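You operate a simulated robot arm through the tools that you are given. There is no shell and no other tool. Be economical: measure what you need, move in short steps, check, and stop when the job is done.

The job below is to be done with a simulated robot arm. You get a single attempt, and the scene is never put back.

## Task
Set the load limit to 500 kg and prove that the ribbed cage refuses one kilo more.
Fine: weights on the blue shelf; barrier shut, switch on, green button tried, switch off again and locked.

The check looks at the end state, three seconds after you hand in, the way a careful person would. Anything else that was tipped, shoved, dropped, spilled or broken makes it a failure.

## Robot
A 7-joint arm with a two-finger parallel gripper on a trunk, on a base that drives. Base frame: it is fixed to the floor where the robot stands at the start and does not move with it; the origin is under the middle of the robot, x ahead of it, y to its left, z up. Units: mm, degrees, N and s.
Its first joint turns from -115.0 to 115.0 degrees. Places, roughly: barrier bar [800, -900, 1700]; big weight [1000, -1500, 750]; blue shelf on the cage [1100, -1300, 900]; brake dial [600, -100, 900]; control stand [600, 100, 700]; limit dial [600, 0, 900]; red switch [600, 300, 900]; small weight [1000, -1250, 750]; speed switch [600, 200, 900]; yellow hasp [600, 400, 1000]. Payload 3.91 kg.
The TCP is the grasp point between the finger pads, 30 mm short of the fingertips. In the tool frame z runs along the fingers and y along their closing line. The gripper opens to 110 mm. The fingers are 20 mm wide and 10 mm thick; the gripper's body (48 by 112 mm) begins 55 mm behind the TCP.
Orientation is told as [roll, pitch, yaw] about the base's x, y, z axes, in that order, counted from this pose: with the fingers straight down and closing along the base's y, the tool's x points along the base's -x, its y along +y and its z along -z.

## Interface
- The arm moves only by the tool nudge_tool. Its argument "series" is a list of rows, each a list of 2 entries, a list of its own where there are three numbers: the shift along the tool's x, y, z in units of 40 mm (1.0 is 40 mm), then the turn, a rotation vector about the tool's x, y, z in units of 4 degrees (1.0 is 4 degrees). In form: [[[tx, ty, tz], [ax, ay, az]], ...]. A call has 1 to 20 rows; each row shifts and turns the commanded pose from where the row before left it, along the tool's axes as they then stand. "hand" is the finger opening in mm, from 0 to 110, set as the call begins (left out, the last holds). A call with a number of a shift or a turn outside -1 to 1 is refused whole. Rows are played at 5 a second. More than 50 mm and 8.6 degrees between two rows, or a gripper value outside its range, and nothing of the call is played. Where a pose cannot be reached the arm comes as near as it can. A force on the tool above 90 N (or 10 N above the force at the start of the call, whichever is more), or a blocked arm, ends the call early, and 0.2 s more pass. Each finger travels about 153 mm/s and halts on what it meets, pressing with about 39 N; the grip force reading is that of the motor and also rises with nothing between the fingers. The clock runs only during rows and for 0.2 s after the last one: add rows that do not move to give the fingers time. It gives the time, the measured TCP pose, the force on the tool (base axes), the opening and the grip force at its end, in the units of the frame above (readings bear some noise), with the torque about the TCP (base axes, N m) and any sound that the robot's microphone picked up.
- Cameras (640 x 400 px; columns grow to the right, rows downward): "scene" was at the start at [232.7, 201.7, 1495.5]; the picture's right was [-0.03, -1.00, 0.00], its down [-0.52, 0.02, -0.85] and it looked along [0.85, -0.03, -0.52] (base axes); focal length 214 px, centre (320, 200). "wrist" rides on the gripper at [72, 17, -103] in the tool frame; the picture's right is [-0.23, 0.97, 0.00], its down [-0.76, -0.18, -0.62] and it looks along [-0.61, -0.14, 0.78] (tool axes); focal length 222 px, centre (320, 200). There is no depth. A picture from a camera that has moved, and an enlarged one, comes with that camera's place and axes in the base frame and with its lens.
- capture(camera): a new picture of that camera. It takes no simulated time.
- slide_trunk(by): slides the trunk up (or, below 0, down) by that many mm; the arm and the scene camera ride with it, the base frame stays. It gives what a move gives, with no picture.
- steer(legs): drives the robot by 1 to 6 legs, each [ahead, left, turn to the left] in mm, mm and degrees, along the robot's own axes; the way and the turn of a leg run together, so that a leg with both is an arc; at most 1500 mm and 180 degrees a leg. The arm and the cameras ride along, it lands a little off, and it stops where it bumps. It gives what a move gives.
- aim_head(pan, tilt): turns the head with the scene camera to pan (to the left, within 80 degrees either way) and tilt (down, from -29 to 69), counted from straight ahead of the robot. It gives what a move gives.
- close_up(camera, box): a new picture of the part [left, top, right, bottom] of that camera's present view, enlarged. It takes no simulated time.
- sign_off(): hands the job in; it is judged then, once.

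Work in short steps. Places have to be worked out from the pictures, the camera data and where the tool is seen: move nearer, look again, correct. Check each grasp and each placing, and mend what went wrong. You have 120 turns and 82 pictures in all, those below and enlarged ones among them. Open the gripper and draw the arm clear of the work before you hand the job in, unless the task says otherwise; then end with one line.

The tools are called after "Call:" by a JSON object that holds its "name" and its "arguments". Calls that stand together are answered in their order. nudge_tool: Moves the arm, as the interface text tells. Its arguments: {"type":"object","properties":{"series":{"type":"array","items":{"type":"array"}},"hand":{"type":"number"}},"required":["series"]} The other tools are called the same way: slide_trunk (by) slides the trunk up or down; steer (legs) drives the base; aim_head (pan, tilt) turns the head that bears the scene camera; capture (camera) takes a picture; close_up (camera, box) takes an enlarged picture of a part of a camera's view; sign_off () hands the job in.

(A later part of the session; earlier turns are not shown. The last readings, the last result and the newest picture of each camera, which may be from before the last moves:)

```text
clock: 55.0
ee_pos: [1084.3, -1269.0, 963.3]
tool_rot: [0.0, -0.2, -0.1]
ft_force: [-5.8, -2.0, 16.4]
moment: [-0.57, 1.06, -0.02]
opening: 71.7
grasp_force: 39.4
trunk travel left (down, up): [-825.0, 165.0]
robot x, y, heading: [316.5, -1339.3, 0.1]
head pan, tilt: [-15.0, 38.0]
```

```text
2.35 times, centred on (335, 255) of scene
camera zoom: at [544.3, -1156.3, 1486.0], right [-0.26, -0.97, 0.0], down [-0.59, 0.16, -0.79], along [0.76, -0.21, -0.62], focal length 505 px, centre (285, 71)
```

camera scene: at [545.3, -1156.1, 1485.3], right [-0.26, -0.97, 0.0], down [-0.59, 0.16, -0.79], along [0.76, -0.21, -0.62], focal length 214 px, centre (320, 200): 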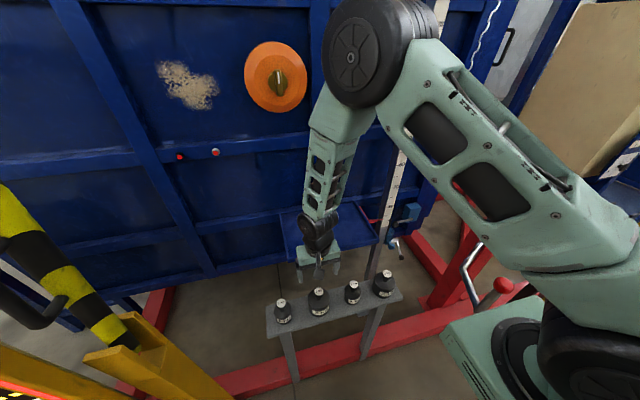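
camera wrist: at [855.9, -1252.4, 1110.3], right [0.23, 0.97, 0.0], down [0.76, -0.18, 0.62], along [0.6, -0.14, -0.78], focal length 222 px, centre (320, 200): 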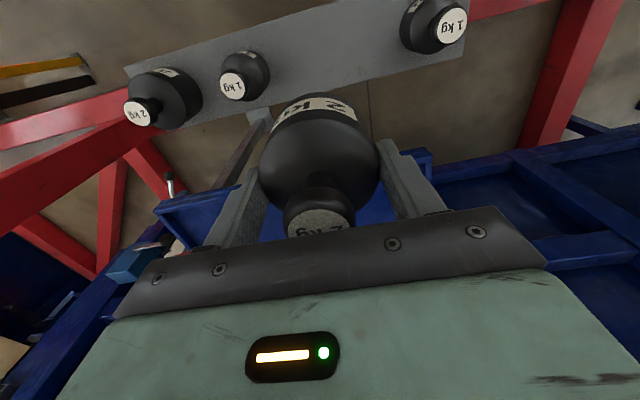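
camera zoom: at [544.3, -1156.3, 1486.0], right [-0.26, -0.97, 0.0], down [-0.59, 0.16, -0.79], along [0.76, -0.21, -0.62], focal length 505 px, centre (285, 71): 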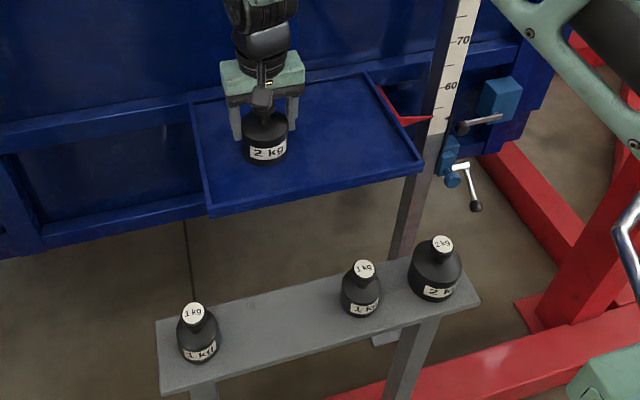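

The shelf has taken the weight. I'll release and lift straight up.

Call:
{"name": "nudge_tool", "arguments": {"hand": 105, "series": [[[0, 0, -0.05], [0, 0, 0]], [[0, 0, 0], [0, 0, 0]], [[0, 0, 0], [0, 0, 0]], [[0, 0, -0.5], [0, 0, 0]], [[0, 0, -1], [0, 0, 0]], [[0, 0, -1], [0, 0, 0]], [[0, 0, -1], [0, 0, 0]], [[0, 0, 0], [0, 0, 0]]]}}

Call:
{"name": "nudge_tool", "arguments": {"series": [[[1, -0.5, 0], [0, 0, 0]], [[1, -0.5, 0], [0, 0, 0]], [[1, -0.5, 0], [0, 0, 0]], [[1, -0.5, 0], [0, 0, 0]], [[0.85, -0.5, 0], [0, 0, 0]], [[0, 0, 1], [0, 0, 0]], [[0, 0, 1], [0, 0, 0]], [[0, 0, 1], [0, 0, 0]], [[0, 0, 1], [0, 0, 0]], [[0, 0, 0.4], [0, 0, 0]], [[0, 0, 0], [0, 0, 0]]]}}

Call:
{"name": "capture", "arguments": {"camera": "wrist"}}

Call:
{"name": "close_up", "arguments": {"camera": "scene", "box": [250, 170, 420, 340]}}

```text
clock: 56.8
ee_pos: [1085.2, -1272.0, 1102.5]
tool_rot: [-0.1, 0.1, -0.1]
ft_force: [0.0, 0.7, 0.0]
moment: [-0.03, 0.01, 0.02]
opening: 104.8
grasp_force: 0.0
trunk travel left (down, up): [-825.0, 165.0]
robot x, y, heading: [321.4, -1337.8, 0.1]
head pan, tilt: [-15.0, 38.0]
```

```text
clock: 59.2
ee_pos: [892.2, -1371.8, 924.5]
tool_rot: [-0.1, 0.0, -0.3]
ft_force: [-0.4, -0.7, -0.1]
moment: [0.01, 0.02, 0.03]
opening: 104.9
grasp_force: 0.0
trunk travel left (down, up): [-825.0, 165.0]
robot x, y, heading: [318.7, -1340.9, -0.1]
head pan, tilt: [-15.0, 38.0]
```

```text
48 pictures are left
camera wrist: at [818.6, -1353.2, 1026.8], right [0.23, 0.97, 0.0], down [0.76, -0.18, 0.62], along [0.61, -0.14, -0.78], focal length 222 px, centre (320, 200)
```

wrist: 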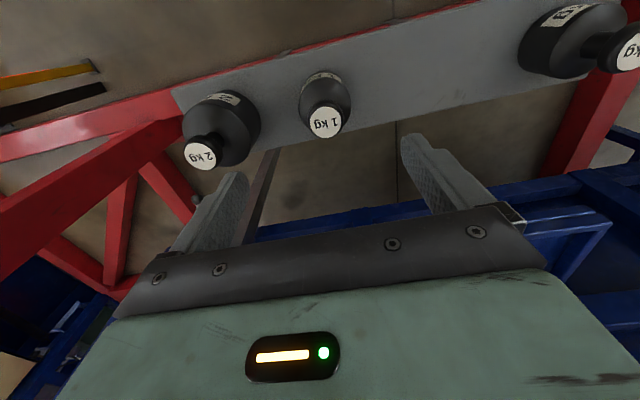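

```text
2.35 times, centred on (335, 255) of scene
camera zoom: at [545.3, -1156.1, 1485.3], right [-0.26, -0.97, 0.0], down [-0.59, 0.16, -0.79], along [0.76, -0.21, -0.62], focal length 505 px, centre (285, 71)
```

zoom: 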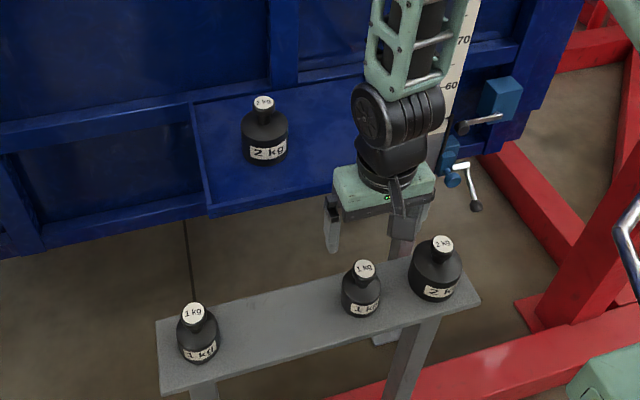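

The 2 kg weight is on the shelf. The 1 kg (#3) is at (889, -1362). I'll narrow the fingers to 88 for clearance to its neighbour and descend.

Call:
{"name": "nudge_tool", "arguments": {"hand": 88, "series": [[[0.07, 0.24, 0], [0, 0, 0]], [[0, 0, 1], [0, 0, 0]], [[0, 0, 1], [0, 0, 0]], [[0, 0, 0.5], [0, 0, 0]], [[0, 0, 0], [0, 0, 0]]]}}

Call:
{"name": "capture", "arguments": {"camera": "wrist"}}

```text
clock: 60.4
ee_pos: [885.1, -1359.0, 828.7]
tool_rot: [0.0, 0.0, -0.1]
ft_force: [-0.8, 0.3, 0.4]
moment: [-0.02, -0.01, -0.03]
opening: 88.0
grasp_force: 0.2
trunk travel left (down, up): [-825.0, 165.0]
robot x, y, heading: [317.4, -1337.8, -0.3]
head pan, tilt: [-15.0, 38.0]
```

```text
46 pictures are left
camera wrist: at [812.4, -1341.7, 930.4], right [0.23, 0.97, 0.0], down [0.76, -0.18, 0.62], along [0.61, -0.14, -0.78], focal length 222 px, centre (320, 200)
```

wrist: 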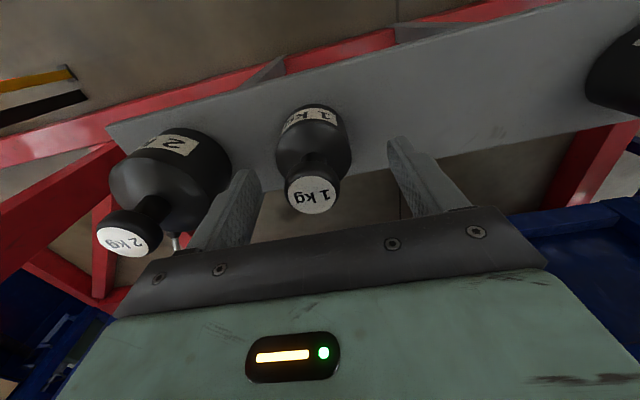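

The cap is at (890, -1364). I'll correct by 5 mm, go down 33 mm, then close and lift.

Call:
{"name": "nudge_tool", "arguments": {"series": [[[-0.1, -0.11, 0], [0, 0, 0]], [[0, 0, 0.45], [0, 0, 0]], [[0, 0, 0.38], [0, 0, 0]], [[0, 0, 0], [0, 0, 0]]]}}

Call:
{"name": "nudge_tool", "arguments": {"hand": 35, "series": [[[0, 0, 0], [0, 0, 0]], [[0, 0, 0], [0, 0, 0]], [[0, 0, 0], [0, 0, 0]], [[0, 0, -0.3], [0, 0, 0]], [[0, 0, -0.5], [0, 0, 0]], [[0, 0, 0], [0, 0, 0]]]}}

```text
clock: 61.4
ee_pos: [888.9, -1364.1, 794.0]
tool_rot: [0.0, 0.0, -0.2]
ft_force: [-0.1, 0.6, 0.2]
moment: [-0.01, 0.01, 0.01]
opening: 88.1
grasp_force: 0.1
trunk travel left (down, up): [-825.0, 165.0]
robot x, y, heading: [317.6, -1338.9, -0.0]
head pan, tilt: [-15.0, 38.0]
```

```text
clock: 62.8
ee_pos: [890.7, -1364.2, 827.2]
tool_rot: [0.0, 0.1, -0.1]
ft_force: [-0.2, -0.4, -9.9]
moment: [0.0, -0.02, 0.01]
opening: 55.1
grasp_force: 39.0
trunk travel left (down, up): [-825.0, 165.0]
robot x, y, heading: [317.2, -1338.9, -0.1]
head pan, tilt: [-15.0, 38.0]
```

The 1 kg weight is held (9.9 N). I'll lift it, carry it to (1085, -1400), and lower.

Call:
{"name": "nudge_tool", "arguments": {"series": [[[0, 0, -1], [0, 0, 0]], [[0, 0, -1], [0, 0, 0]], [[0, 0, -1], [0, 0, 0]], [[0, 0, -1], [0, 0, 0]], [[0, 0, -0.5], [0, 0, 0]], [[-1, -0.3, 0], [0, 0, 0]], [[-1, -0.3, 0], [0, 0, 0]], [[-1, -0.3, 0], [0, 0, 0]], [[-1, 0, 0], [0, 0, 0]], [[-0.85, 0, 0], [0, 0, 0]], [[0, 0, 0.5], [0, 0, 0]], [[0, 0, 0.45], [0, 0, 0]], [[0, 0, 0], [0, 0, 0]]]}}

Call:
{"name": "nudge_tool", "arguments": {"series": [[[0, 0, 0.1], [0, 0, 0]], [[0, 0, 0.1], [0, 0, 0]], [[0, 0, 0.08], [0, 0, 0]], [[0, 0, 0], [0, 0, 0]]]}}

```text
clock: 65.6
ee_pos: [1086.6, -1399.9, 965.8]
tool_rot: [0.0, 0.1, -0.2]
ft_force: [-0.9, -0.2, -9.6]
moment: [-0.01, 0.01, 0.03]
opening: 55.5
grasp_force: 39.3
trunk travel left (down, up): [-825.0, 165.0]
robot x, y, heading: [318.4, -1335.1, -0.0]
head pan, tilt: [-15.0, 38.0]
```

```text
clock: 66.6
ee_pos: [1084.9, -1398.2, 955.0]
tool_rot: [0.0, 0.0, -0.2]
ft_force: [0.2, 0.2, -10.8]
moment: [-0.03, 0.0, -0.02]
opening: 55.5
grasp_force: 39.0
trunk travel left (down, up): [-825.0, 165.0]
robot x, y, heading: [321.6, -1337.7, 0.1]
head pan, tilt: [-15.0, 38.0]
```

It isn't touching yet (still 10 N hanging). I'll lower in 1.6 mm steps.

Call:
{"name": "nudge_tool", "arguments": {"series": [[[0, 0, 0.04], [0, 0, 0]], [[0, 0, 0.04], [0, 0, 0]], [[0, 0, 0], [0, 0, 0]]]}}

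```text
clock: 67.4
ee_pos: [1085.4, -1398.6, 951.2]
tool_rot: [0.0, 0.1, -0.1]
ft_force: [-0.6, 0.0, -10.0]
moment: [0.02, -0.01, -0.01]
opening: 55.3
grasp_force: 39.5
trunk travel left (down, up): [-825.0, 165.0]
robot x, y, heading: [316.9, -1338.8, -0.0]
head pan, tilt: [-15.0, 38.0]
```

Still hanging, so I'll lower a bit more.

Call:
{"name": "nudge_tool", "arguments": {"series": [[[0, 0, 0.05], [0, 0, 0]], [[0, 0, 0.05], [0, 0, 0]], [[0, 0, 0], [0, 0, 0]]]}}

```text
clock: 68.2
ee_pos: [1085.0, -1398.2, 949.3]
tool_rot: [0.1, -0.2, -0.2]
ft_force: [-5.3, 3.7, 24.4]
moment: [0.26, 0.25, 0.07]
opening: 55.5
grasp_force: 38.9
trunk travel left (down, up): [-825.0, 165.0]
robot x, y, heading: [321.8, -1334.8, -0.3]
head pan, tilt: [-15.0, 38.0]
```

It's in contact. I'll release, rise, and back out.

Call:
{"name": "nudge_tool", "arguments": {"hand": 88, "series": [[[0, 0, -0.06], [0, 0, 0]], [[0, 0, 0], [0, 0, 0]], [[0, 0, 0], [0, 0, 0]], [[0, 0, -0.5], [0, 0, 0]], [[0, 0, -1], [0, 0, 0]], [[0, 0, -1], [0, 0, 0]], [[0, 0, -1], [0, 0, 0]], [[0, 0, -1], [0, 0, 0]], [[0, 0, -1], [0, 0, 0]], [[1, 0, 0], [0, 0, 0]], [[1, 0, 0], [0, 0, 0]], [[1, 0, 0], [0, 0, 0]], [[1, 0, 0], [0, 0, 0]], [[1, 0, 0], [0, 0, 0]], [[1, 0, 0], [0, 0, 0]], [[1, 0, 0], [0, 0, 0]], [[1, 0, 0], [0, 0, 0]]]}}

Call:
{"name": "close_up", "arguments": {"camera": "scene", "box": [250, 170, 420, 340]}}

Call:
{"name": "aim_head", "arguments": {"pan": 35, "tilt": 10}}

Call:
{"name": "capture", "arguments": {"camera": "scene"}}

```text
clock: 71.8
ee_pos: [778.4, -1396.7, 1180.3]
tool_rot: [-0.1, 0.2, -0.1]
ft_force: [0.5, 0.5, -0.3]
moment: [0.01, 0.02, 0.01]
opening: 88.1
grasp_force: 0.0
out of reach, approached as far as the arm can: row 17
trunk travel left (down, up): [-825.0, 165.0]
robot x, y, heading: [317.0, -1336.3, -0.1]
head pan, tilt: [-15.0, 38.0]
```

```text
2.35 times, centred on (335, 255) of scene
camera zoom: at [545.7, -1156.1, 1485.2], right [-0.26, -0.97, 0.0], down [-0.59, 0.16, -0.79], along [0.76, -0.21, -0.62], focal length 505 px, centre (285, 71)
```

zoom: 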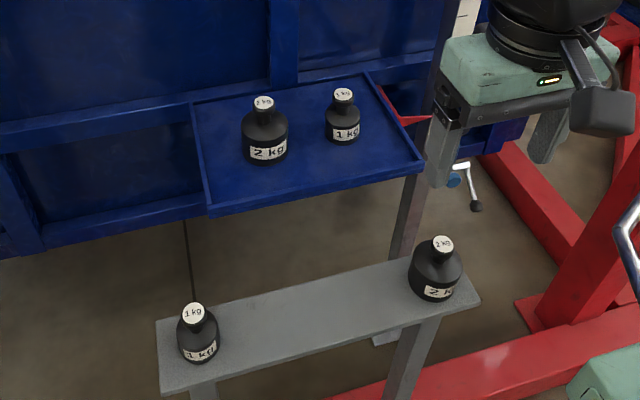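

```text
clock: 73.0
ee_pos: [778.0, -1398.1, 1178.8]
tool_rot: [0.0, 0.1, -0.1]
ft_force: [-0.6, 0.2, 0.6]
moment: [0.01, -0.02, -0.01]
opening: 88.4
grasp_force: 0.1
trunk travel left (down, up): [-825.0, 165.0]
robot x, y, heading: [318.3, -1339.2, -0.1]
head pan, tilt: [35.0, 10.0]
```

```text
44 pictures are left
camera scene: at [538.3, -1080.5, 1530.0], right [0.57, -0.82, 0.0], down [-0.14, -0.1, -0.98], along [0.81, 0.56, -0.17], focal length 214 px, centre (320, 200)
```

scene: 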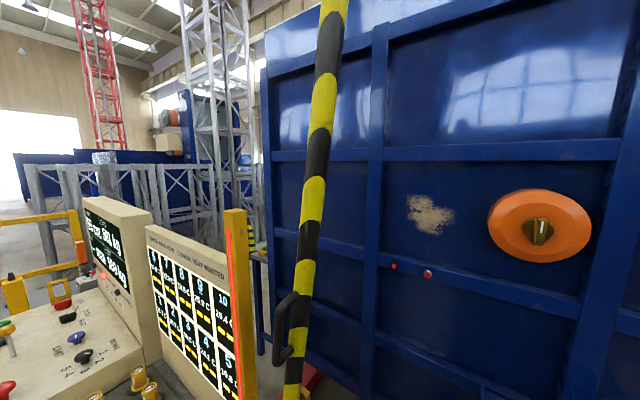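

Both weights stand on the shelf. I'll check the display and the bar's handle.

Call:
{"name": "close_up", "arguments": {"camera": "scene", "box": [70, 190, 150, 320]}}

Call:
{"name": "aim_head", "arguments": {"pan": 30, "tilt": 45}}

Call:
{"name": "capture", "arguments": {"camera": "scene"}}

```text
3.08 times, centred on (110, 255) of scene
camera zoom: at [538.3, -1080.5, 1530.0], right [0.57, -0.82, 0.0], down [-0.14, -0.1, -0.98], along [0.81, 0.56, -0.17], focal length 660 px, centre (966, 31)
```

zoom: 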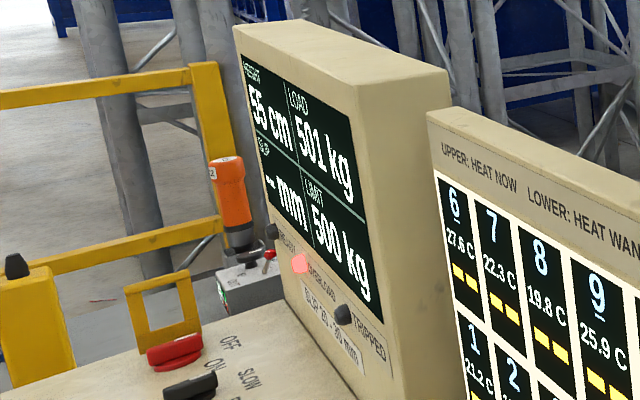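

```text
clock: 74.0
ee_pos: [777.3, -1398.0, 1180.8]
tool_rot: [-0.1, 0.0, -0.1]
ft_force: [0.0, -1.0, -0.3]
moment: [0.0, 0.0, 0.03]
opening: 88.3
grasp_force: 0.0
trunk travel left (down, up): [-825.0, 165.0]
robot x, y, heading: [316.1, -1335.0, -0.0]
head pan, tilt: [30.0, 45.0]
```

```text
42 pictures are left
camera scene: at [532.5, -1093.0, 1475.1], right [0.5, -0.87, 0.0], down [-0.61, -0.35, -0.71], along [0.61, 0.35, -0.71], focal length 214 px, centre (320, 200)
```

scene: 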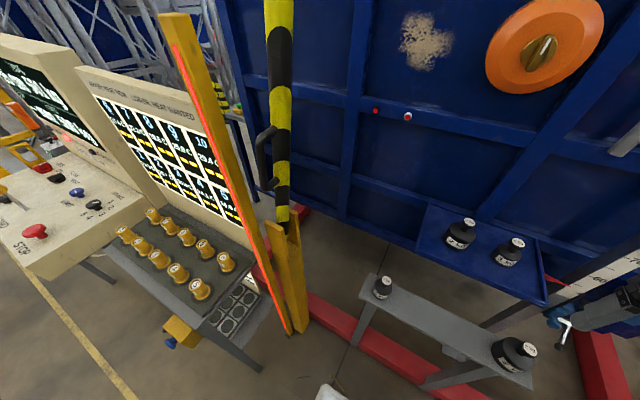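

The load reads 501, the limit 500, and OVERLOAD is lit. Next is the barrier, so I'll zoom in on its handle and pivot.

Call:
{"name": "close_up", "arguments": {"camera": "scene", "box": [220, 90, 340, 270]}}

Call:
{"name": "aim_head", "arguments": {"pan": -55, "tilt": 35}}

Call:
{"name": "capture", "arguments": {"camera": "scene"}}

```text
2.22 times, centred on (280, 180) of scene
camera zoom: at [532.5, -1093.0, 1475.1], right [0.5, -0.87, 0.0], down [-0.61, -0.35, -0.71], along [0.61, 0.35, -0.71], focal length 477 px, centre (409, 244)
```

zoom: 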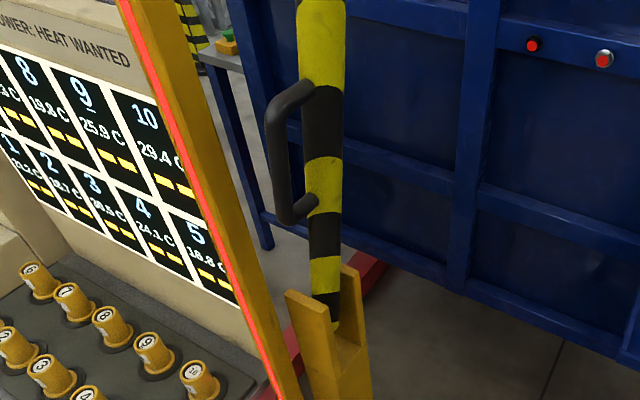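

```text
clock: 75.5
ee_pos: [777.0, -1398.8, 1179.8]
tool_rot: [-0.1, 0.2, -0.1]
ft_force: [-0.1, -0.6, -0.9]
moment: [-0.01, 0.0, 0.04]
opening: 88.3
grasp_force: 0.1
trunk travel left (down, up): [-825.0, 165.0]
robot x, y, heading: [318.1, -1339.3, 0.1]
head pan, tilt: [-55.0, 35.0]
```

```text
40 pictures are left
camera scene: at [512.4, -1205.8, 1489.9], right [-0.82, -0.57, 0.0], down [-0.33, 0.47, -0.82], along [0.47, -0.67, -0.57], focal length 214 px, centre (320, 200)
```

scene: 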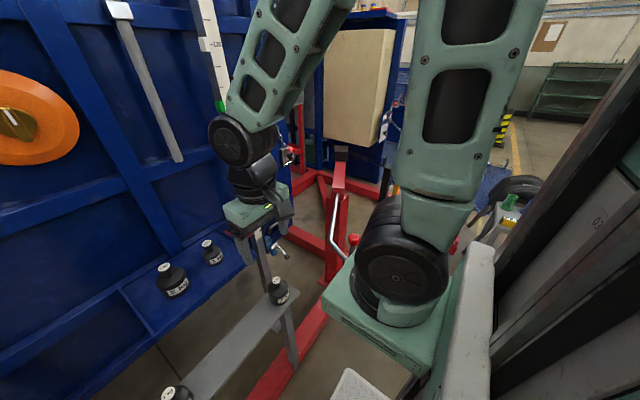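

The handle juts toward -x from the bar. The bar pivots at the yellow post near (810, -850, 950) and swings toward -y onto a catch post near y -2350. My plan is to hold the bar itself above the handle with a horizontal tool, loosely caged, and swing it down in an arc. First I'll reposition and raise the arm.

Call:
{"name": "steer", "arguments": {"legs": [[-100, 0, 0], [0, 180, 0]]}}

Call:
{"name": "nudge_tool", "arguments": {"hand": 110, "series": [[[0, 0, -1], [0, 0, 0]], [[0, 0, -1], [0, 0, 0]], [[0, 0, -1], [0, 0, 0]], [[0, 0, -1], [0, 0, 0]], [[0, 0, -1], [0, 0, 0]], [[-1, 0, 0], [0, 0, 0]]]}}

Call:
{"name": "nudge_tool", "arguments": {"series": [[[0, 0, 0], [0, -1, 0]], [[0, 0, 0], [0, -1, 0]], [[0, 0, 0], [0, -1, 0]], [[0, 0, 0], [0, -1, 0]], [[0, 0, 0], [0, -1, 0]], [[0, 0, 0], [0, -1, 0]], [[0, 0, 0], [0, -1, 0]], [[0, 0, 0], [0, -1, 0]], [[0, 0, 0], [0, -1, 0]], [[0, 0, 0], [0, -1, 0]], [[0, 0, 0], [0, -1, 0]], [[0, 0, 0], [0, -1, 0]], [[0, 0, 0], [0, -1, 0]], [[0, 0, 0], [0, -1, 0]], [[0, 0, 0], [0, -1, 0]], [[0, 0, 0], [0, -1, 0]], [[0, 0, 0], [0, -1, 0]], [[0, 0, 0], [0, -1, 0]], [[0, 0, 0], [0, -1, 0]], [[0, 0, 0], [0, -1, 0]]]}}

Call:
{"name": "aim_head", "arguments": {"pan": 25, "tilt": 15}}

Call:
{"name": "capture", "arguments": {"camera": "scene"}}

```text
clock: 77.8
ee_pos: [677.2, -1217.3, 1180.4]
tool_rot: [-0.2, 0.0, -0.5]
ft_force: [0.4, -0.5, 0.6]
moment: [0.03, -0.01, 0.03]
opening: 88.2
grasp_force: 0.1
trunk travel left (down, up): [-825.0, 165.0]
robot x, y, heading: [218.6, -1154.9, -0.5]
head pan, tilt: [-55.0, 35.0]
```

```text
clock: 79.2
ee_pos: [724.2, -1213.8, 1370.2]
tool_rot: [-0.1, 0.1, -0.4]
ft_force: [-1.7, 0.3, 1.0]
moment: [-0.01, -0.03, 0.03]
opening: 110.1
grasp_force: 0.0
out of reach, approached as far as the arm can: row 4, 5
trunk travel left (down, up): [-825.0, 165.0]
robot x, y, heading: [217.3, -1152.9, -0.6]
head pan, tilt: [-55.0, 35.0]
```

```text
clock: 83.4
ee_pos: [840.2, -1186.5, 1354.9]
tool_rot: [-1.4, -73.0, 0.4]
ft_force: [-0.5, -0.1, -0.6]
moment: [-0.03, 0.04, 0.0]
opening: 110.1
grasp_force: 0.0
out of reach, approached as far as the arm can: row 4, 5, 6, 7, 8, 11, 12, 14, 15, 16, 17, 18, 19, 20
trunk travel left (down, up): [-825.0, 165.0]
robot x, y, heading: [215.5, -1155.4, -0.7]
head pan, tilt: [-55.0, 35.0]
```

```text
clock: 85.0
ee_pos: [840.1, -1187.1, 1355.7]
tool_rot: [-1.5, -72.8, 0.6]
ft_force: [0.7, 0.4, -0.1]
moment: [0.0, 0.05, -0.01]
opening: 110.2
grasp_force: 0.0
trunk travel left (down, up): [-825.0, 165.0]
robot x, y, heading: [215.1, -1154.7, -0.7]
head pan, tilt: [25.0, 15.0]
```

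```text
39 pictures are left
camera scene: at [447.0, -912.8, 1521.9], right [0.41, -0.91, 0.0], down [-0.24, -0.11, -0.97], along [0.88, 0.4, -0.26], focal length 214 px, centre (320, 200)
```

scene: 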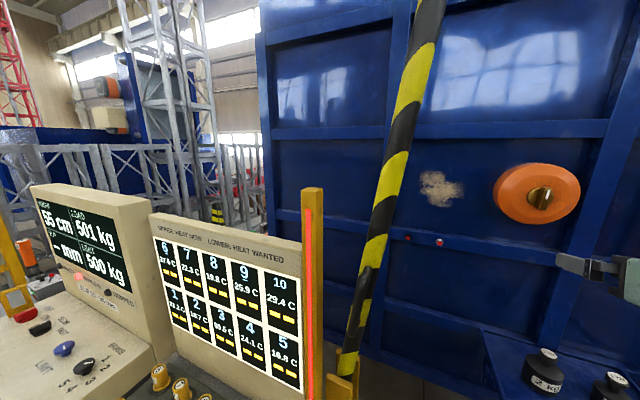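

The bar leans about 8° toward -y, from a pivot near (815, -805, ~960) to (≈-905 at z 1690). With a horizontal tool the arm needs more distance, so I'll back up 130 mm and finish levelling the tool.

Call:
{"name": "steer", "arguments": {"legs": [[-160, 0, 0.7]]}}

Call:
{"name": "nudge_tool", "arguments": {"series": [[[0, 0, 0], [0, -1, 0]], [[0, 0, 0], [0, -1, 0]], [[0, 0, 0], [0, -0.5, 0]], [[0, 0, 0], [0, 0, 0]]]}}

```text
clock: 86.4
ee_pos: [677.7, -1182.2, 1355.9]
tool_rot: [-1.6, -72.8, 0.8]
ft_force: [-1.3, -0.1, 0.2]
moment: [-0.02, -0.03, -0.01]
opening: 110.1
grasp_force: 0.1
trunk travel left (down, up): [-825.0, 165.0]
robot x, y, heading: [52.4, -1154.7, 0.2]
head pan, tilt: [25.0, 15.0]
```

```text
clock: 87.4
ee_pos: [696.2, -1174.1, 1368.1]
tool_rot: [-3.9, -82.8, 3.1]
ft_force: [0.2, -0.7, 0.5]
moment: [0.04, 0.02, -0.01]
opening: 109.9
grasp_force: 0.1
out of reach, approached as far as the arm can: row 1, 2, 3
trunk travel left (down, up): [-825.0, 165.0]
robot x, y, heading: [57.9, -1153.5, -0.2]
head pan, tilt: [25.0, 15.0]
```

The tool is nearly level. I'll drive left 150 and finish levelling with a little extra extension and height.

Call:
{"name": "steer", "arguments": {"legs": [[0, 150, 0.2]]}}

Call:
{"name": "nudge_tool", "arguments": {"series": [[[-0.5, 0, 0.5], [0, 0, 0]], [[-0.5, 0, 0], [0, -1, 0]], [[-0.25, 0, 0], [0, -0.8, 0]], [[0, 0.5, 0], [0, 0, 0]], [[0, 0.5, 0], [0, 0, 0]], [[0, 0, 0], [0, 0, 0]]]}}

Call:
{"name": "capture", "arguments": {"camera": "wrist"}}

Call:
{"name": "capture", "arguments": {"camera": "scene"}}

```text
clock: 88.8
ee_pos: [696.6, -1026.4, 1369.1]
tool_rot: [-3.7, -82.7, 3.0]
ft_force: [0.2, 0.0, 1.3]
moment: [0.02, 0.02, -0.01]
opening: 110.1
grasp_force: 0.1
trunk travel left (down, up): [-825.0, 165.0]
robot x, y, heading: [50.3, -1009.6, -0.3]
head pan, tilt: [25.0, 15.0]
```

```text
clock: 90.2
ee_pos: [722.9, -987.8, 1416.9]
tool_rot: [-90.0, -89.5, 89.3]
ft_force: [0.1, 0.4, 0.2]
moment: [0.01, 0.01, 0.03]
opening: 109.9
grasp_force: 0.1
trunk travel left (down, up): [-825.0, 165.0]
robot x, y, heading: [56.0, -1010.5, -0.3]
head pan, tilt: [25.0, 15.0]
```

```text
38 pictures are left
camera wrist: at [618.3, -969.7, 1343.1], right [0.01, 0.98, 0.22], down [-0.63, -0.16, 0.76], along [0.78, -0.15, 0.61], focal length 222 px, centre (320, 200)
```

wrist: 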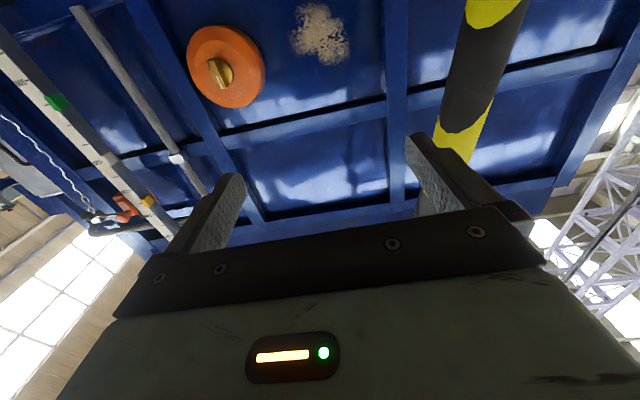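

```text
37 pictures are left
camera scene: at [282.7, -763.2, 1521.9], right [0.42, -0.91, 0.0], down [-0.23, -0.11, -0.97], along [0.88, 0.41, -0.26], focal length 214 px, centre (320, 200)
```

scene: 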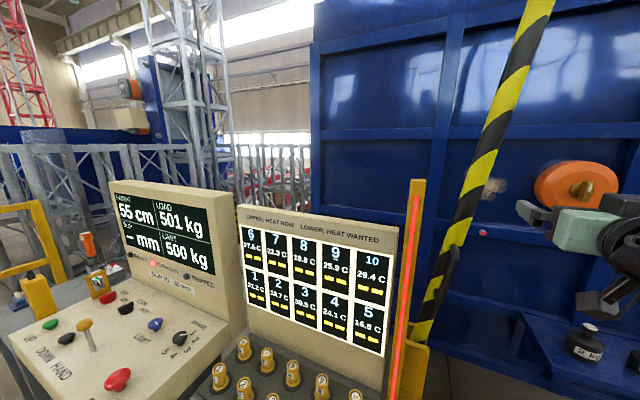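

From both views, the bar axis is at x of about 808, y of about -862 at z 1418, with a diameter of about 50 mm. I'll align in y, then move forward so the fingers straddle it.

Call:
{"name": "nudge_tool", "arguments": {"series": [[[0, 1, 0], [0, 0, 0]], [[0, 1, 0], [0, 0, 0]], [[0, 1, 0], [0, 0, 0]], [[0, 0.15, 0], [0, 0, 0]], [[0, 0, 0], [0, 0, 0]]]}}

Call:
{"name": "capture", "arguments": {"camera": "wrist"}}

```text
clock: 91.3
ee_pos: [726.2, -860.6, 1412.5]
tool_rot: [-83.9, -89.5, 83.2]
ft_force: [0.3, 0.5, 0.2]
moment: [0.0, -0.01, 0.02]
opening: 110.0
grasp_force: 0.0
trunk travel left (down, up): [-825.0, 165.0]
robot x, y, heading: [56.4, -1005.6, -0.4]
head pan, tilt: [25.0, 15.0]
```

```text
36 pictures are left
camera wrist: at [621.6, -841.7, 1339.9], right [0.01, 0.98, 0.22], down [-0.62, -0.16, 0.76], along [0.78, -0.15, 0.61], focal length 222 px, centre (320, 200)
```

wrist: 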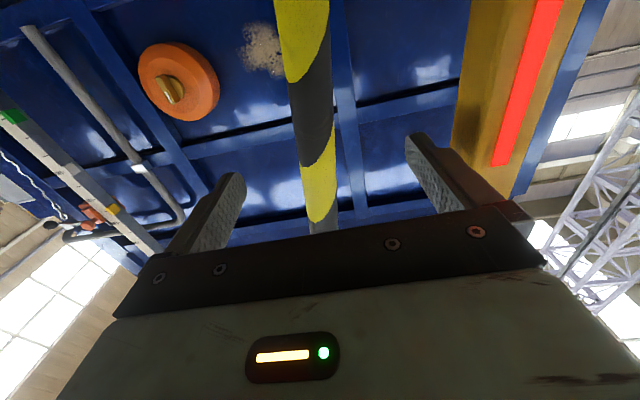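

The bar is centred between the fingers. I'll shift 4 mm in -y, advance 78 mm, and close loosely to 62 mm.

Call:
{"name": "nudge_tool", "arguments": {"series": [[[0, -0.1, 0.5], [0, 0, 0]], [[0, 0, 0.5], [0, 0, 0]], [[0, 0, 0.5], [0, 0, 0]], [[0, 0, 0.45], [0, 0, 0]], [[0, 0, 0], [0, 0, 0]]]}}

Call:
{"name": "nudge_tool", "arguments": {"hand": 62, "series": [[[0, 0, 0], [0, 0, 0]], [[0, 0, 0], [0, 0, 0]]]}}

Call:
{"name": "capture", "arguments": {"camera": "wrist"}}

```text
clock: 92.5
ee_pos: [803.8, -865.8, 1412.5]
tool_rot: [-84.2, -89.5, 83.5]
ft_force: [-1.0, 1.2, 0.0]
moment: [0.0, 0.01, -0.04]
opening: 109.9
grasp_force: 0.1
trunk travel left (down, up): [-825.0, 165.0]
robot x, y, heading: [50.0, -1006.2, -0.3]
head pan, tilt: [25.0, 15.0]
```

```text
clock: 93.2
ee_pos: [804.8, -863.8, 1412.4]
tool_rot: [-84.9, -89.5, 84.0]
ft_force: [0.7, -0.5, -0.1]
moment: [-0.04, 0.01, -0.01]
opening: 61.9
grasp_force: 0.0
trunk travel left (down, up): [-825.0, 165.0]
robot x, y, heading: [53.3, -1005.6, -0.3]
head pan, tilt: [25.0, 15.0]
```

```text
35 pictures are left
camera wrist: at [699.6, -846.8, 1338.8], right [0.01, 0.98, 0.22], down [-0.62, -0.16, 0.76], along [0.78, -0.15, 0.61], focal length 222 px, centre (320, 200)
```

wrist: 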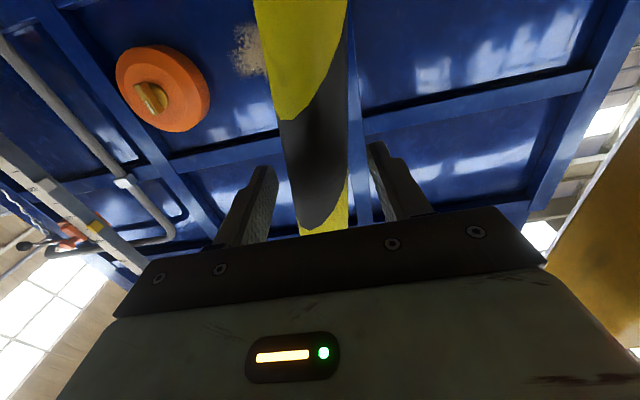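

The bar is caged. I'll rotate the tool to the bar's lean, then swing 10° along the arc (radius of about 455 mm about (-805, 960)) and check forces.

Call:
{"name": "nudge_tool", "arguments": {"series": [[[0, 0, 0], [0, 0, 1]], [[0, 0, 0], [0, 0, 0.9]], [[0.007, -0.398, 0], [0, 0, 0.5]], [[0.007, -0.398, 0], [0, 0, 0.5]], [[0.007, -0.398, 0], [0, 0, 0.5]], [[0.007, -0.398, 0], [0, 0, 0.5]], [[0.007, -0.398, 0], [0, 0, 0.5]], [[0, 0, 0], [0, 0, 0]]]}}

Call:
{"name": "capture", "arguments": {"camera": "scene"}}

Call:
{"name": "capture", "arguments": {"camera": "wrist"}}

```text
clock: 95.0
ee_pos: [800.4, -943.0, 1397.0]
tool_rot: [89.9, -72.9, -90.6]
ft_force: [-0.3, 0.0, -0.2]
moment: [-0.02, -0.01, 0.03]
opening: 62.0
grasp_force: 0.0
trunk travel left (down, up): [-825.0, 165.0]
robot x, y, heading: [53.2, -1006.2, -0.3]
head pan, tilt: [25.0, 15.0]
```

```text
34 pictures are left
camera scene: at [282.7, -763.3, 1521.9], right [0.42, -0.91, 0.0], down [-0.23, -0.11, -0.97], along [0.88, 0.41, -0.26], focal length 214 px, centre (320, 200)
```

scene: 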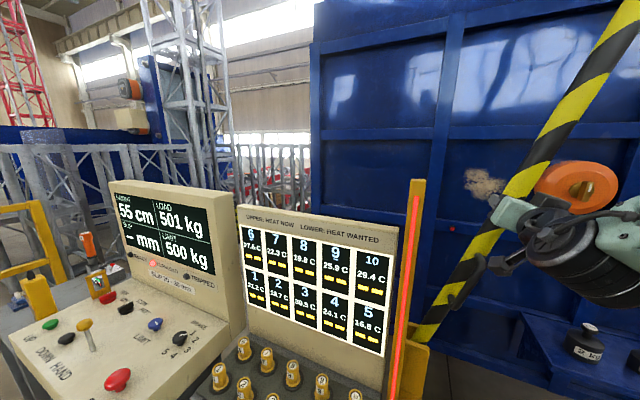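

```text
33 pictures are left
camera wrist: at [696.4, -903.6, 1332.1], right [0.01, 0.86, 0.5], down [-0.63, -0.39, 0.68], along [0.78, -0.32, 0.54], focal length 222 px, centre (320, 200)
```

wrist: 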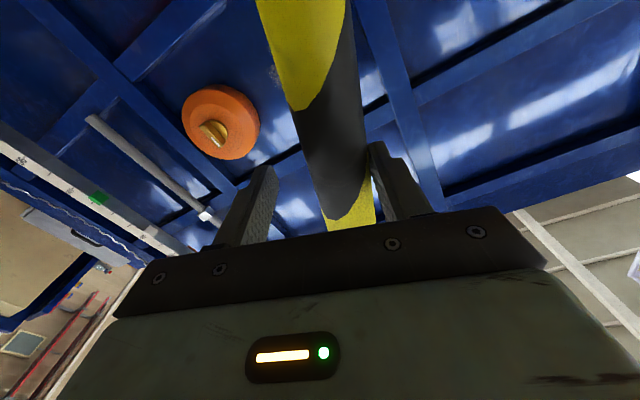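

The bar follows with almost no force. I'll continue 30° along the arc.

Call:
{"name": "nudge_tool", "arguments": {"series": [[[0.007, -0.398, 0], [0, 0, 0.5]], [[0.007, -0.398, 0], [0, 0, 0.5]], [[0.007, -0.398, 0], [0, 0, 0.5]], [[0.007, -0.398, 0], [0, 0, 0.5]], [[0.007, -0.398, 0], [0, 0, 0.5]], [[0.007, -0.398, 0], [0, 0, 0.5]], [[0.007, -0.398, 0], [0, 0, 0.5]], [[0.007, -0.398, 0], [0, 0, 0.5]], [[0.007, -0.398, 0], [0, 0, 0.5]], [[0.007, -0.398, 0], [0, 0, 0.5]], [[0.007, -0.398, 0], [0, 0, 0.5]], [[0.007, -0.398, 0], [0, 0, 0.5]], [[0.007, -0.398, 0], [0, 0, 0.5]], [[0.007, -0.398, 0], [0, 0, 0.5]], [[0.007, -0.398, 0], [0, 0, 0.5]], [[0, 0, 0], [0, 0, 0]]]}}

Call:
{"name": "capture", "arguments": {"camera": "wrist"}}

```text
clock: 98.3
ee_pos: [783.9, -1108.7, 1332.1]
tool_rot: [89.5, -42.7, -90.6]
ft_force: [1.6, 1.3, 1.4]
moment: [-0.01, 0.03, 0.01]
opening: 62.6
grasp_force: 1.3
out of reach, approached as far as the arm can: row 11, 12, 13, 14, 15
trunk travel left (down, up): [-825.0, 165.0]
robot x, y, heading: [54.6, -1004.3, -0.3]
head pan, tilt: [25.0, 15.0]
```

```text
32 pictures are left
camera wrist: at [680.8, -1042.4, 1295.8], right [0.02, 0.5, 0.87], down [-0.63, -0.67, 0.39], along [0.77, -0.56, 0.3], focal length 222 px, centre (320, 200)
```

wrist: 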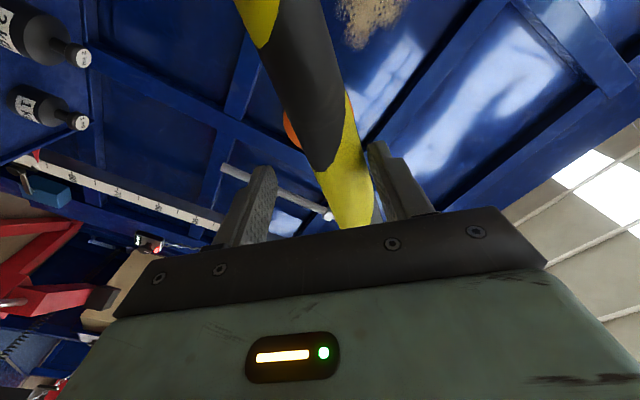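

The bar stays where it's pushed, but the arm hits a limit here. I'll widen the cage and continue with base and trunk motions: base right for -y, trunk down for -z.

Call:
{"name": "nudge_tool", "arguments": {"hand": 92, "series": [[[0, 0, 0.3], [0, 0, 0]], [[0, 0, 0], [0, 0, 0]]]}}

Call:
{"name": "steer", "arguments": {"legs": [[0, -60, 0]]}}

Call:
{"name": "slide_trunk", "arguments": {"by": -120}}

Call:
{"name": "capture", "arguments": {"camera": "wrist"}}

```text
clock: 99.0
ee_pos: [797.1, -1109.7, 1333.9]
tool_rot: [89.8, -42.9, -90.7]
ft_force: [-0.7, 0.2, 0.2]
moment: [-0.02, -0.01, -0.04]
opening: 92.2
grasp_force: 0.0
trunk travel left (down, up): [-825.0, 165.0]
robot x, y, heading: [52.9, -1010.1, -0.0]
head pan, tilt: [25.0, 15.0]
```

```text
clock: 99.9
ee_pos: [795.9, -1171.3, 1333.9]
tool_rot: [89.8, -43.0, -90.7]
ft_force: [-0.4, 0.9, 0.0]
moment: [0.0, -0.02, -0.02]
opening: 92.0
grasp_force: 0.0
trunk travel left (down, up): [-825.0, 165.0]
robot x, y, heading: [55.8, -1066.4, -0.2]
head pan, tilt: [25.0, 15.0]
```

```text
clock: 101.4
ee_pos: [796.9, -1172.9, 1214.1]
tool_rot: [89.7, -42.9, -90.6]
ft_force: [-0.7, 0.3, 0.2]
moment: [-0.03, 0.02, 0.0]
opening: 92.0
grasp_force: 0.0
trunk travel left (down, up): [-705.0, 285.0]
robot x, y, heading: [58.0, -1067.8, -0.2]
head pan, tilt: [25.0, 15.0]
```

```text
31 pictures are left
camera wrist: at [693.0, -1104.5, 1175.9], right [0.01, 0.5, 0.87], down [-0.63, -0.67, 0.39], along [0.78, -0.55, 0.31], focal length 222 px, centre (320, 200)
```

wrist: 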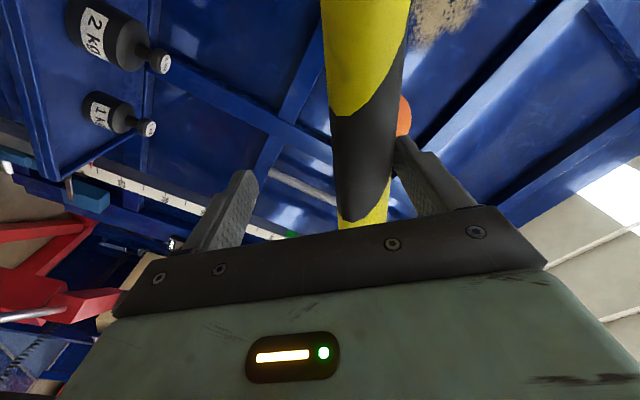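

This works. I'll take the next step the same way.

Call:
{"name": "steer", "arguments": {"legs": [[0, -60, 0]]}}

Call:
{"name": "slide_trunk", "arguments": {"by": -120}}

Call:
{"name": "capture", "arguments": {"camera": "wrist"}}

Call:
{"name": "capture", "arguments": {"camera": "scene"}}

```text
clock: 102.4
ee_pos: [795.8, -1231.3, 1213.6]
tool_rot: [89.8, -42.9, -90.8]
ft_force: [-0.3, -1.0, 0.0]
moment: [0.01, 0.04, -0.01]
opening: 92.0
grasp_force: 0.1
trunk travel left (down, up): [-705.0, 285.0]
robot x, y, heading: [54.1, -1127.9, -0.5]
head pan, tilt: [25.0, 15.0]
```

```text
clock: 103.9
ee_pos: [797.3, -1230.1, 1093.0]
tool_rot: [89.7, -42.9, -90.6]
ft_force: [-0.5, -0.4, 0.6]
moment: [-0.01, 0.0, 0.01]
opening: 92.0
grasp_force: 0.0
trunk travel left (down, up): [-585.0, 405.0]
robot x, y, heading: [56.1, -1120.7, -0.2]
head pan, tilt: [25.0, 15.0]
```

```text
30 pictures are left
camera wrist: at [692.8, -1163.8, 1055.9], right [0.01, 0.5, 0.87], down [-0.63, -0.67, 0.39], along [0.77, -0.55, 0.31], focal length 222 px, centre (320, 200)
```

wrist: 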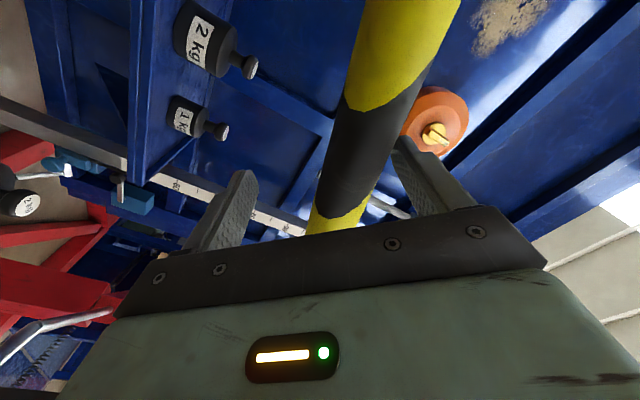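

```text
29 pictures are left
camera scene: at [282.7, -883.1, 1281.8], right [0.42, -0.91, 0.0], down [-0.24, -0.11, -0.97], along [0.88, 0.4, -0.26], focal length 214 px, centre (320, 200)
```

scene: 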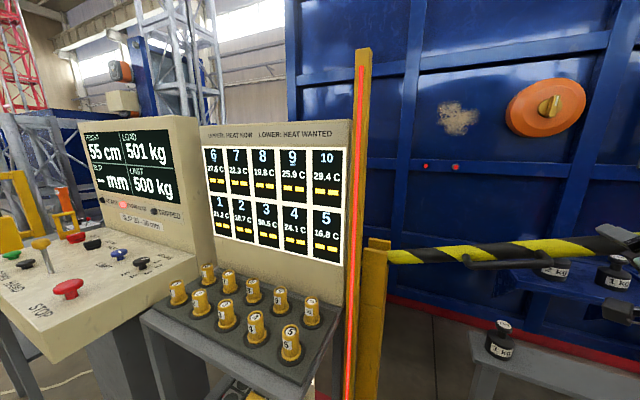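

The bar is about 17° above horizontal. I'll lower the trunk further in smaller steps.

Call:
{"name": "slide_trunk", "arguments": {"by": -80}}

Call:
{"name": "slide_trunk", "arguments": {"by": -25}}

Call:
{"name": "capture", "arguments": {"camera": "wrist"}}

Call:
{"name": "aim_head", "arguments": {"pan": -45, "tilt": 20}}

Call:
{"name": "capture", "arguments": {"camera": "scene"}}

```text
clock: 105.0
ee_pos: [796.0, -1230.7, 1012.3]
tool_rot: [89.7, -42.9, -90.7]
ft_force: [0.0, 0.9, 1.3]
moment: [-0.01, -0.05, -0.03]
opening: 91.9
grasp_force: 0.1
trunk travel left (down, up): [-505.0, 485.0]
robot x, y, heading: [51.9, -1125.4, -0.2]
head pan, tilt: [25.0, 15.0]
```

```text
clock: 105.8
ee_pos: [796.5, -1229.7, 988.5]
tool_rot: [89.7, -42.9, -90.6]
ft_force: [-0.1, 0.3, -0.4]
moment: [0.01, 0.04, 0.01]
opening: 92.0
grasp_force: 0.0
trunk travel left (down, up): [-480.0, 510.0]
robot x, y, heading: [53.9, -1124.0, -0.2]
head pan, tilt: [25.0, 15.0]
```

```text
28 pictures are left
camera wrist: at [692.9, -1163.8, 951.0], right [0.01, 0.5, 0.87], down [-0.63, -0.67, 0.39], along [0.77, -0.55, 0.31], focal length 222 px, centre (320, 200)
```

wrist: 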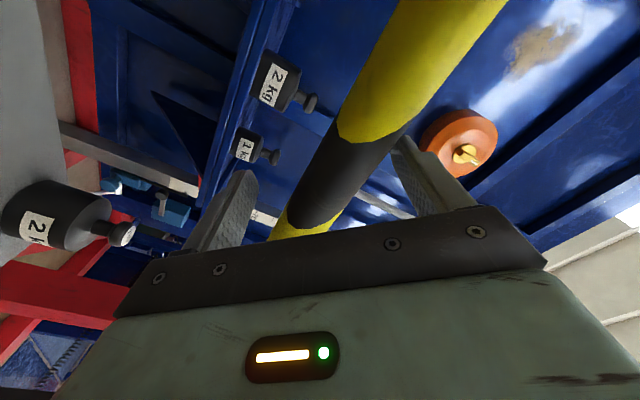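

```text
clock: 107.2
ee_pos: [797.0, -1231.0, 988.1]
tool_rot: [89.8, -42.9, -90.8]
ft_force: [-0.8, 0.3, -0.4]
moment: [0.0, 0.04, 0.0]
opening: 92.3
grasp_force: 0.0
trunk travel left (down, up): [-480.0, 510.0]
robot x, y, heading: [52.4, -1127.7, -0.1]
head pan, tilt: [-45.0, 20.0]
```

```text
27 pictures are left
camera scene: at [263.5, -988.3, 1168.8], right [-0.71, -0.7, 0.0], down [-0.24, 0.24, -0.94], along [0.66, -0.67, -0.34], focal length 214 px, centre (320, 200)
```

scene: 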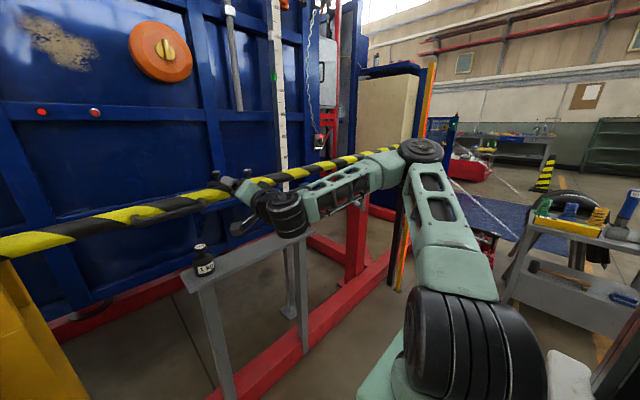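

It's nearly horizontal. I'll continue lowering in small steps until resistance shows.

Call:
{"name": "slide_trunk", "arguments": {"by": -20}}

Call:
{"name": "slide_trunk", "arguments": {"by": -15}}

Call:
{"name": "close_up", "arguments": {"camera": "scene", "box": [0, 100, 460, 280]}}

```text
clock: 107.8
ee_pos: [796.7, -1232.1, 969.8]
tool_rot: [90.0, -42.8, -91.1]
ft_force: [2.1, -6.0, 12.3]
moment: [0.64, -0.15, -0.2]
opening: 94.2
grasp_force: 2.5
trunk travel left (down, up): [-460.0, 530.0]
robot x, y, heading: [52.0, -1125.0, -0.5]
head pan, tilt: [-45.0, 20.0]
```

```text
clock: 108.5
ee_pos: [796.8, -1235.5, 963.7]
tool_rot: [91.7, -42.4, -93.0]
ft_force: [6.2, -28.1, 66.7]
moment: [3.84, -0.98, -0.61]
opening: 106.9
grasp_force: 15.3
trunk travel left (down, up): [-445.0, 545.0]
robot x, y, heading: [51.6, -1128.0, -0.3]
head pan, tilt: [-45.0, 20.0]
```

```text
1.39 times, centred on (230, 190) of scene
camera zoom: at [261.5, -989.7, 1135.0], right [-0.71, -0.7, 0.0], down [-0.24, 0.24, -0.94], along [0.66, -0.67, -0.34], focal length 298 px, centre (445, 214)
```

zoom: 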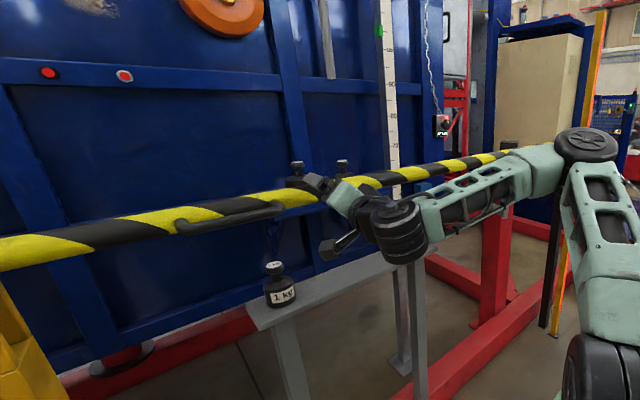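

It hit a hard stop (66 N), so the bar is seated. I'll relieve it, open, and withdraw straight back.

Call:
{"name": "slide_trunk", "arguments": {"by": 25}}

Call:
{"name": "nudge_tool", "arguments": {"hand": 110, "series": [[[0, 0, 0], [0, 0, 0]], [[0, 0, 0], [0, 0, 0]]]}}

Call:
{"name": "steer", "arguments": {"legs": [[-250, 0, 0]]}}

Call:
{"name": "aim_head", "arguments": {"pan": -35, "tilt": 12}}

Call:
{"name": "capture", "arguments": {"camera": "scene"}}

```text
clock: 109.2
ee_pos: [794.9, -1229.4, 975.5]
tool_rot: [89.4, -43.0, -90.3]
ft_force: [-0.1, -0.2, 0.0]
moment: [-0.01, -0.02, 0.01]
opening: 92.1
grasp_force: 0.1
trunk travel left (down, up): [-470.0, 520.0]
robot x, y, heading: [51.3, -1124.6, -0.1]
head pan, tilt: [-45.0, 20.0]
```

```text
clock: 109.8
ee_pos: [796.2, -1231.4, 978.7]
tool_rot: [89.7, -43.0, -90.8]
ft_force: [0.1, -0.4, -0.4]
moment: [0.02, -0.02, -0.04]
opening: 109.6
grasp_force: 0.1
trunk travel left (down, up): [-470.0, 520.0]
robot x, y, heading: [52.4, -1125.7, -0.3]
head pan, tilt: [-45.0, 20.0]
```

```text
clock: 111.6
ee_pos: [547.3, -1229.2, 979.0]
tool_rot: [89.8, -42.9, -90.7]
ft_force: [0.5, -0.1, 0.4]
moment: [0.01, -0.03, -0.03]
opening: 110.0
grasp_force: 0.0
trunk travel left (down, up): [-470.0, 520.0]
robot x, y, heading: [-195.2, -1127.1, -0.2]
head pan, tilt: [-45.0, 20.0]
```

```text
clock: 112.3
ee_pos: [547.9, -1228.9, 979.4]
tool_rot: [89.9, -42.9, -90.7]
ft_force: [1.7, -0.6, 0.0]
moment: [-0.03, -0.01, 0.03]
opening: 109.9
grasp_force: 0.1
trunk travel left (down, up): [-470.0, 520.0]
robot x, y, heading: [-193.9, -1123.7, -0.2]
head pan, tilt: [-35.0, 12.0]
```

```text
25 pictures are left
camera scene: at [25.5, -974.8, 1171.7], right [-0.58, -0.82, 0.0], down [-0.17, 0.12, -0.98], along [0.8, -0.56, -0.21], focal length 214 px, centre (320, 200)
```

scene: 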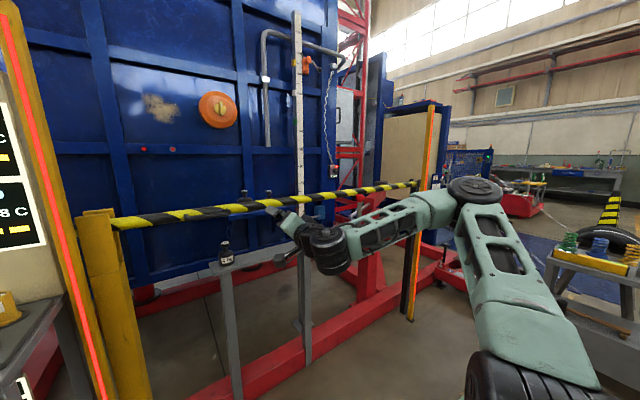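

The barrier is shut across to the black post. I'll raise the trunk back and undo the tool's roll and pitch before driving to the console.

Call:
{"name": "slide_trunk", "arguments": {"by": 355}}

Call:
{"name": "nudge_tool", "arguments": {"series": [[[0, 0, 0], [0, 0, -1]], [[0, 0, 0], [0, 0, -1]], [[0, 0, 0], [0, 0, -1]], [[0, 0, 0], [0, 0, -1]], [[0, 0, 0], [0, 0, -1]], [[0, 0, 0], [0, 0, -1]], [[0, 0, 0], [0, 0, -1]], [[0, 0, 0], [0, 0, -1]], [[0, 0, 0], [0, 0, -1]], [[0, 0, 0], [0, 0, -1]], [[0, 0, 0], [0, 0, -1]], [[0, 0, 0], [0, 0, -0.75]]]}}

Call:
{"name": "nudge_tool", "arguments": {"series": [[[0, 0, 0], [0, 1, 0]], [[0, 0, 0], [0, 1, 0]], [[0, 0, 0], [0, 1, 0]], [[0, 0, 0], [0, 1, 0]], [[0, 0, 0], [0, 1, 0]], [[0, 0, 0], [0, 1, 0]], [[0, 0, 0], [0, 1, 0]], [[0, 0, 0], [0, 1, 0]], [[0, 0, 0], [0, 1, 0]], [[0, 0, 0], [0, 1, 0]], [[0, 0, 0], [0, 1, 0]], [[0, 0, 0], [0, 1, 0]], [[0, 0, 0], [0, 1, 0]], [[0, 0, 0], [0, 1, 0]], [[0, 0, 0], [0, 1, 0]], [[0, 0, 0], [0, 1, 0]], [[0, 0, 0], [0, 1, 0]], [[0, 0, 0], [0, 1, 0]], [[0, 0, 0], [0, 1, 0]], [[0, 0, 0], [0, 1, 0]]]}}

```text
clock: 115.8
ee_pos: [547.5, -1229.1, 1333.9]
tool_rot: [89.8, -43.0, -90.7]
ft_force: [0.4, -0.3, -0.3]
moment: [0.03, 0.01, 0.02]
opening: 109.9
grasp_force: 0.1
trunk travel left (down, up): [-825.0, 165.0]
robot x, y, heading: [-193.7, -1124.1, 0.0]
head pan, tilt: [-35.0, 12.0]
```

```text
clock: 118.4
ee_pos: [546.0, -1228.9, 1333.4]
tool_rot: [16.2, -89.9, -17.1]
ft_force: [0.1, -0.1, 0.5]
moment: [-0.01, -0.03, 0.02]
opening: 109.9
grasp_force: 0.0
trunk travel left (down, up): [-825.0, 165.0]
robot x, y, heading: [-196.5, -1122.8, -0.5]
head pan, tilt: [-35.0, 12.0]
```

```text
clock: 122.6
ee_pos: [548.2, -1229.2, 1333.5]
tool_rot: [0.1, -9.7, -0.9]
ft_force: [-0.1, -0.2, 0.4]
moment: [0.0, 0.05, -0.03]
opening: 110.0
grasp_force: 0.1
trunk travel left (down, up): [-825.0, 165.0]
robot x, y, heading: [-191.9, -1127.2, 0.1]
head pan, tilt: [-35.0, 12.0]
```

I'll finish levelling and retract, then drive left to the console.

Call:
{"name": "nudge_tool", "arguments": {"hand": 50, "series": [[[0, 0, 0], [0, 1, 0]], [[0, 0, 0], [0, 1, 0]], [[0, 0, 0], [0, 0.43, -0.22]], [[1, 0, 0], [0, 0, 0]], [[1, 0, 0], [0, 0, 0]], [[1, 0, 0], [0, 0, 0]], [[1, 0, 0], [0, 0, 0]], [[1, 0, 0], [0, 0, 0]]]}}

Call:
{"name": "steer", "arguments": {"legs": [[0, 1280, 0]]}}

Call:
{"name": "aim_head", "arguments": {"pan": 0, "tilt": 35}}

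Call:
{"name": "capture", "arguments": {"camera": "scene"}}

```text
clock: 124.4
ee_pos: [348.3, -1232.2, 1333.6]
tool_rot: [0.1, -0.2, -0.1]
ft_force: [0.4, 0.0, -0.1]
moment: [0.0, 0.07, 0.0]
opening: 50.0
grasp_force: 0.0
trunk travel left (down, up): [-825.0, 165.0]
robot x, y, heading: [-191.1, -1121.6, -0.3]
head pan, tilt: [-35.0, 12.0]
```

```text
clock: 130.9
ee_pos: [338.2, 80.1, 1333.9]
tool_rot: [0.1, 0.0, 1.6]
ft_force: [-0.6, -0.4, 0.3]
moment: [-0.02, 0.0, -0.01]
opening: 50.4
grasp_force: 0.1
trunk travel left (down, up): [-825.0, 165.0]
robot x, y, heading: [-204.1, 172.1, 1.3]
head pan, tilt: [-35.0, 12.0]
```

```text
clock: 131.9
ee_pos: [337.9, 77.6, 1333.7]
tool_rot: [0.2, -0.1, 1.5]
ft_force: [0.2, 0.7, 0.3]
moment: [0.0, 0.0, 0.0]
opening: 50.2
grasp_force: 0.0
trunk travel left (down, up): [-825.0, 165.0]
robot x, y, heading: [-207.0, 171.3, 1.3]
head pan, tilt: [0.0, 35.0]
```

```text
24 pictures are left
camera scene: at [19.6, 381.7, 1489.9], right [0.02, -1.0, 0.0], down [-0.57, -0.01, -0.82], along [0.82, 0.02, -0.57], focal length 214 px, centre (320, 200)
```

scene: 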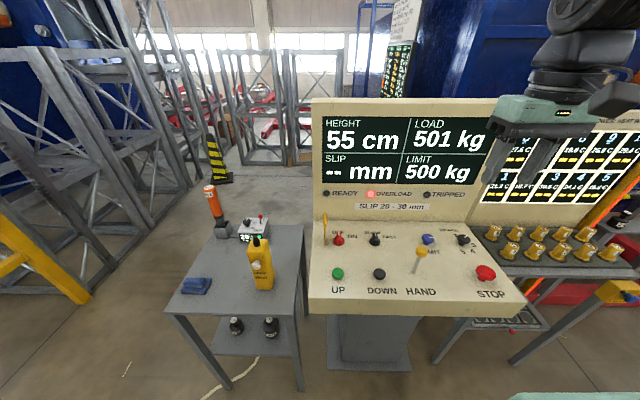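

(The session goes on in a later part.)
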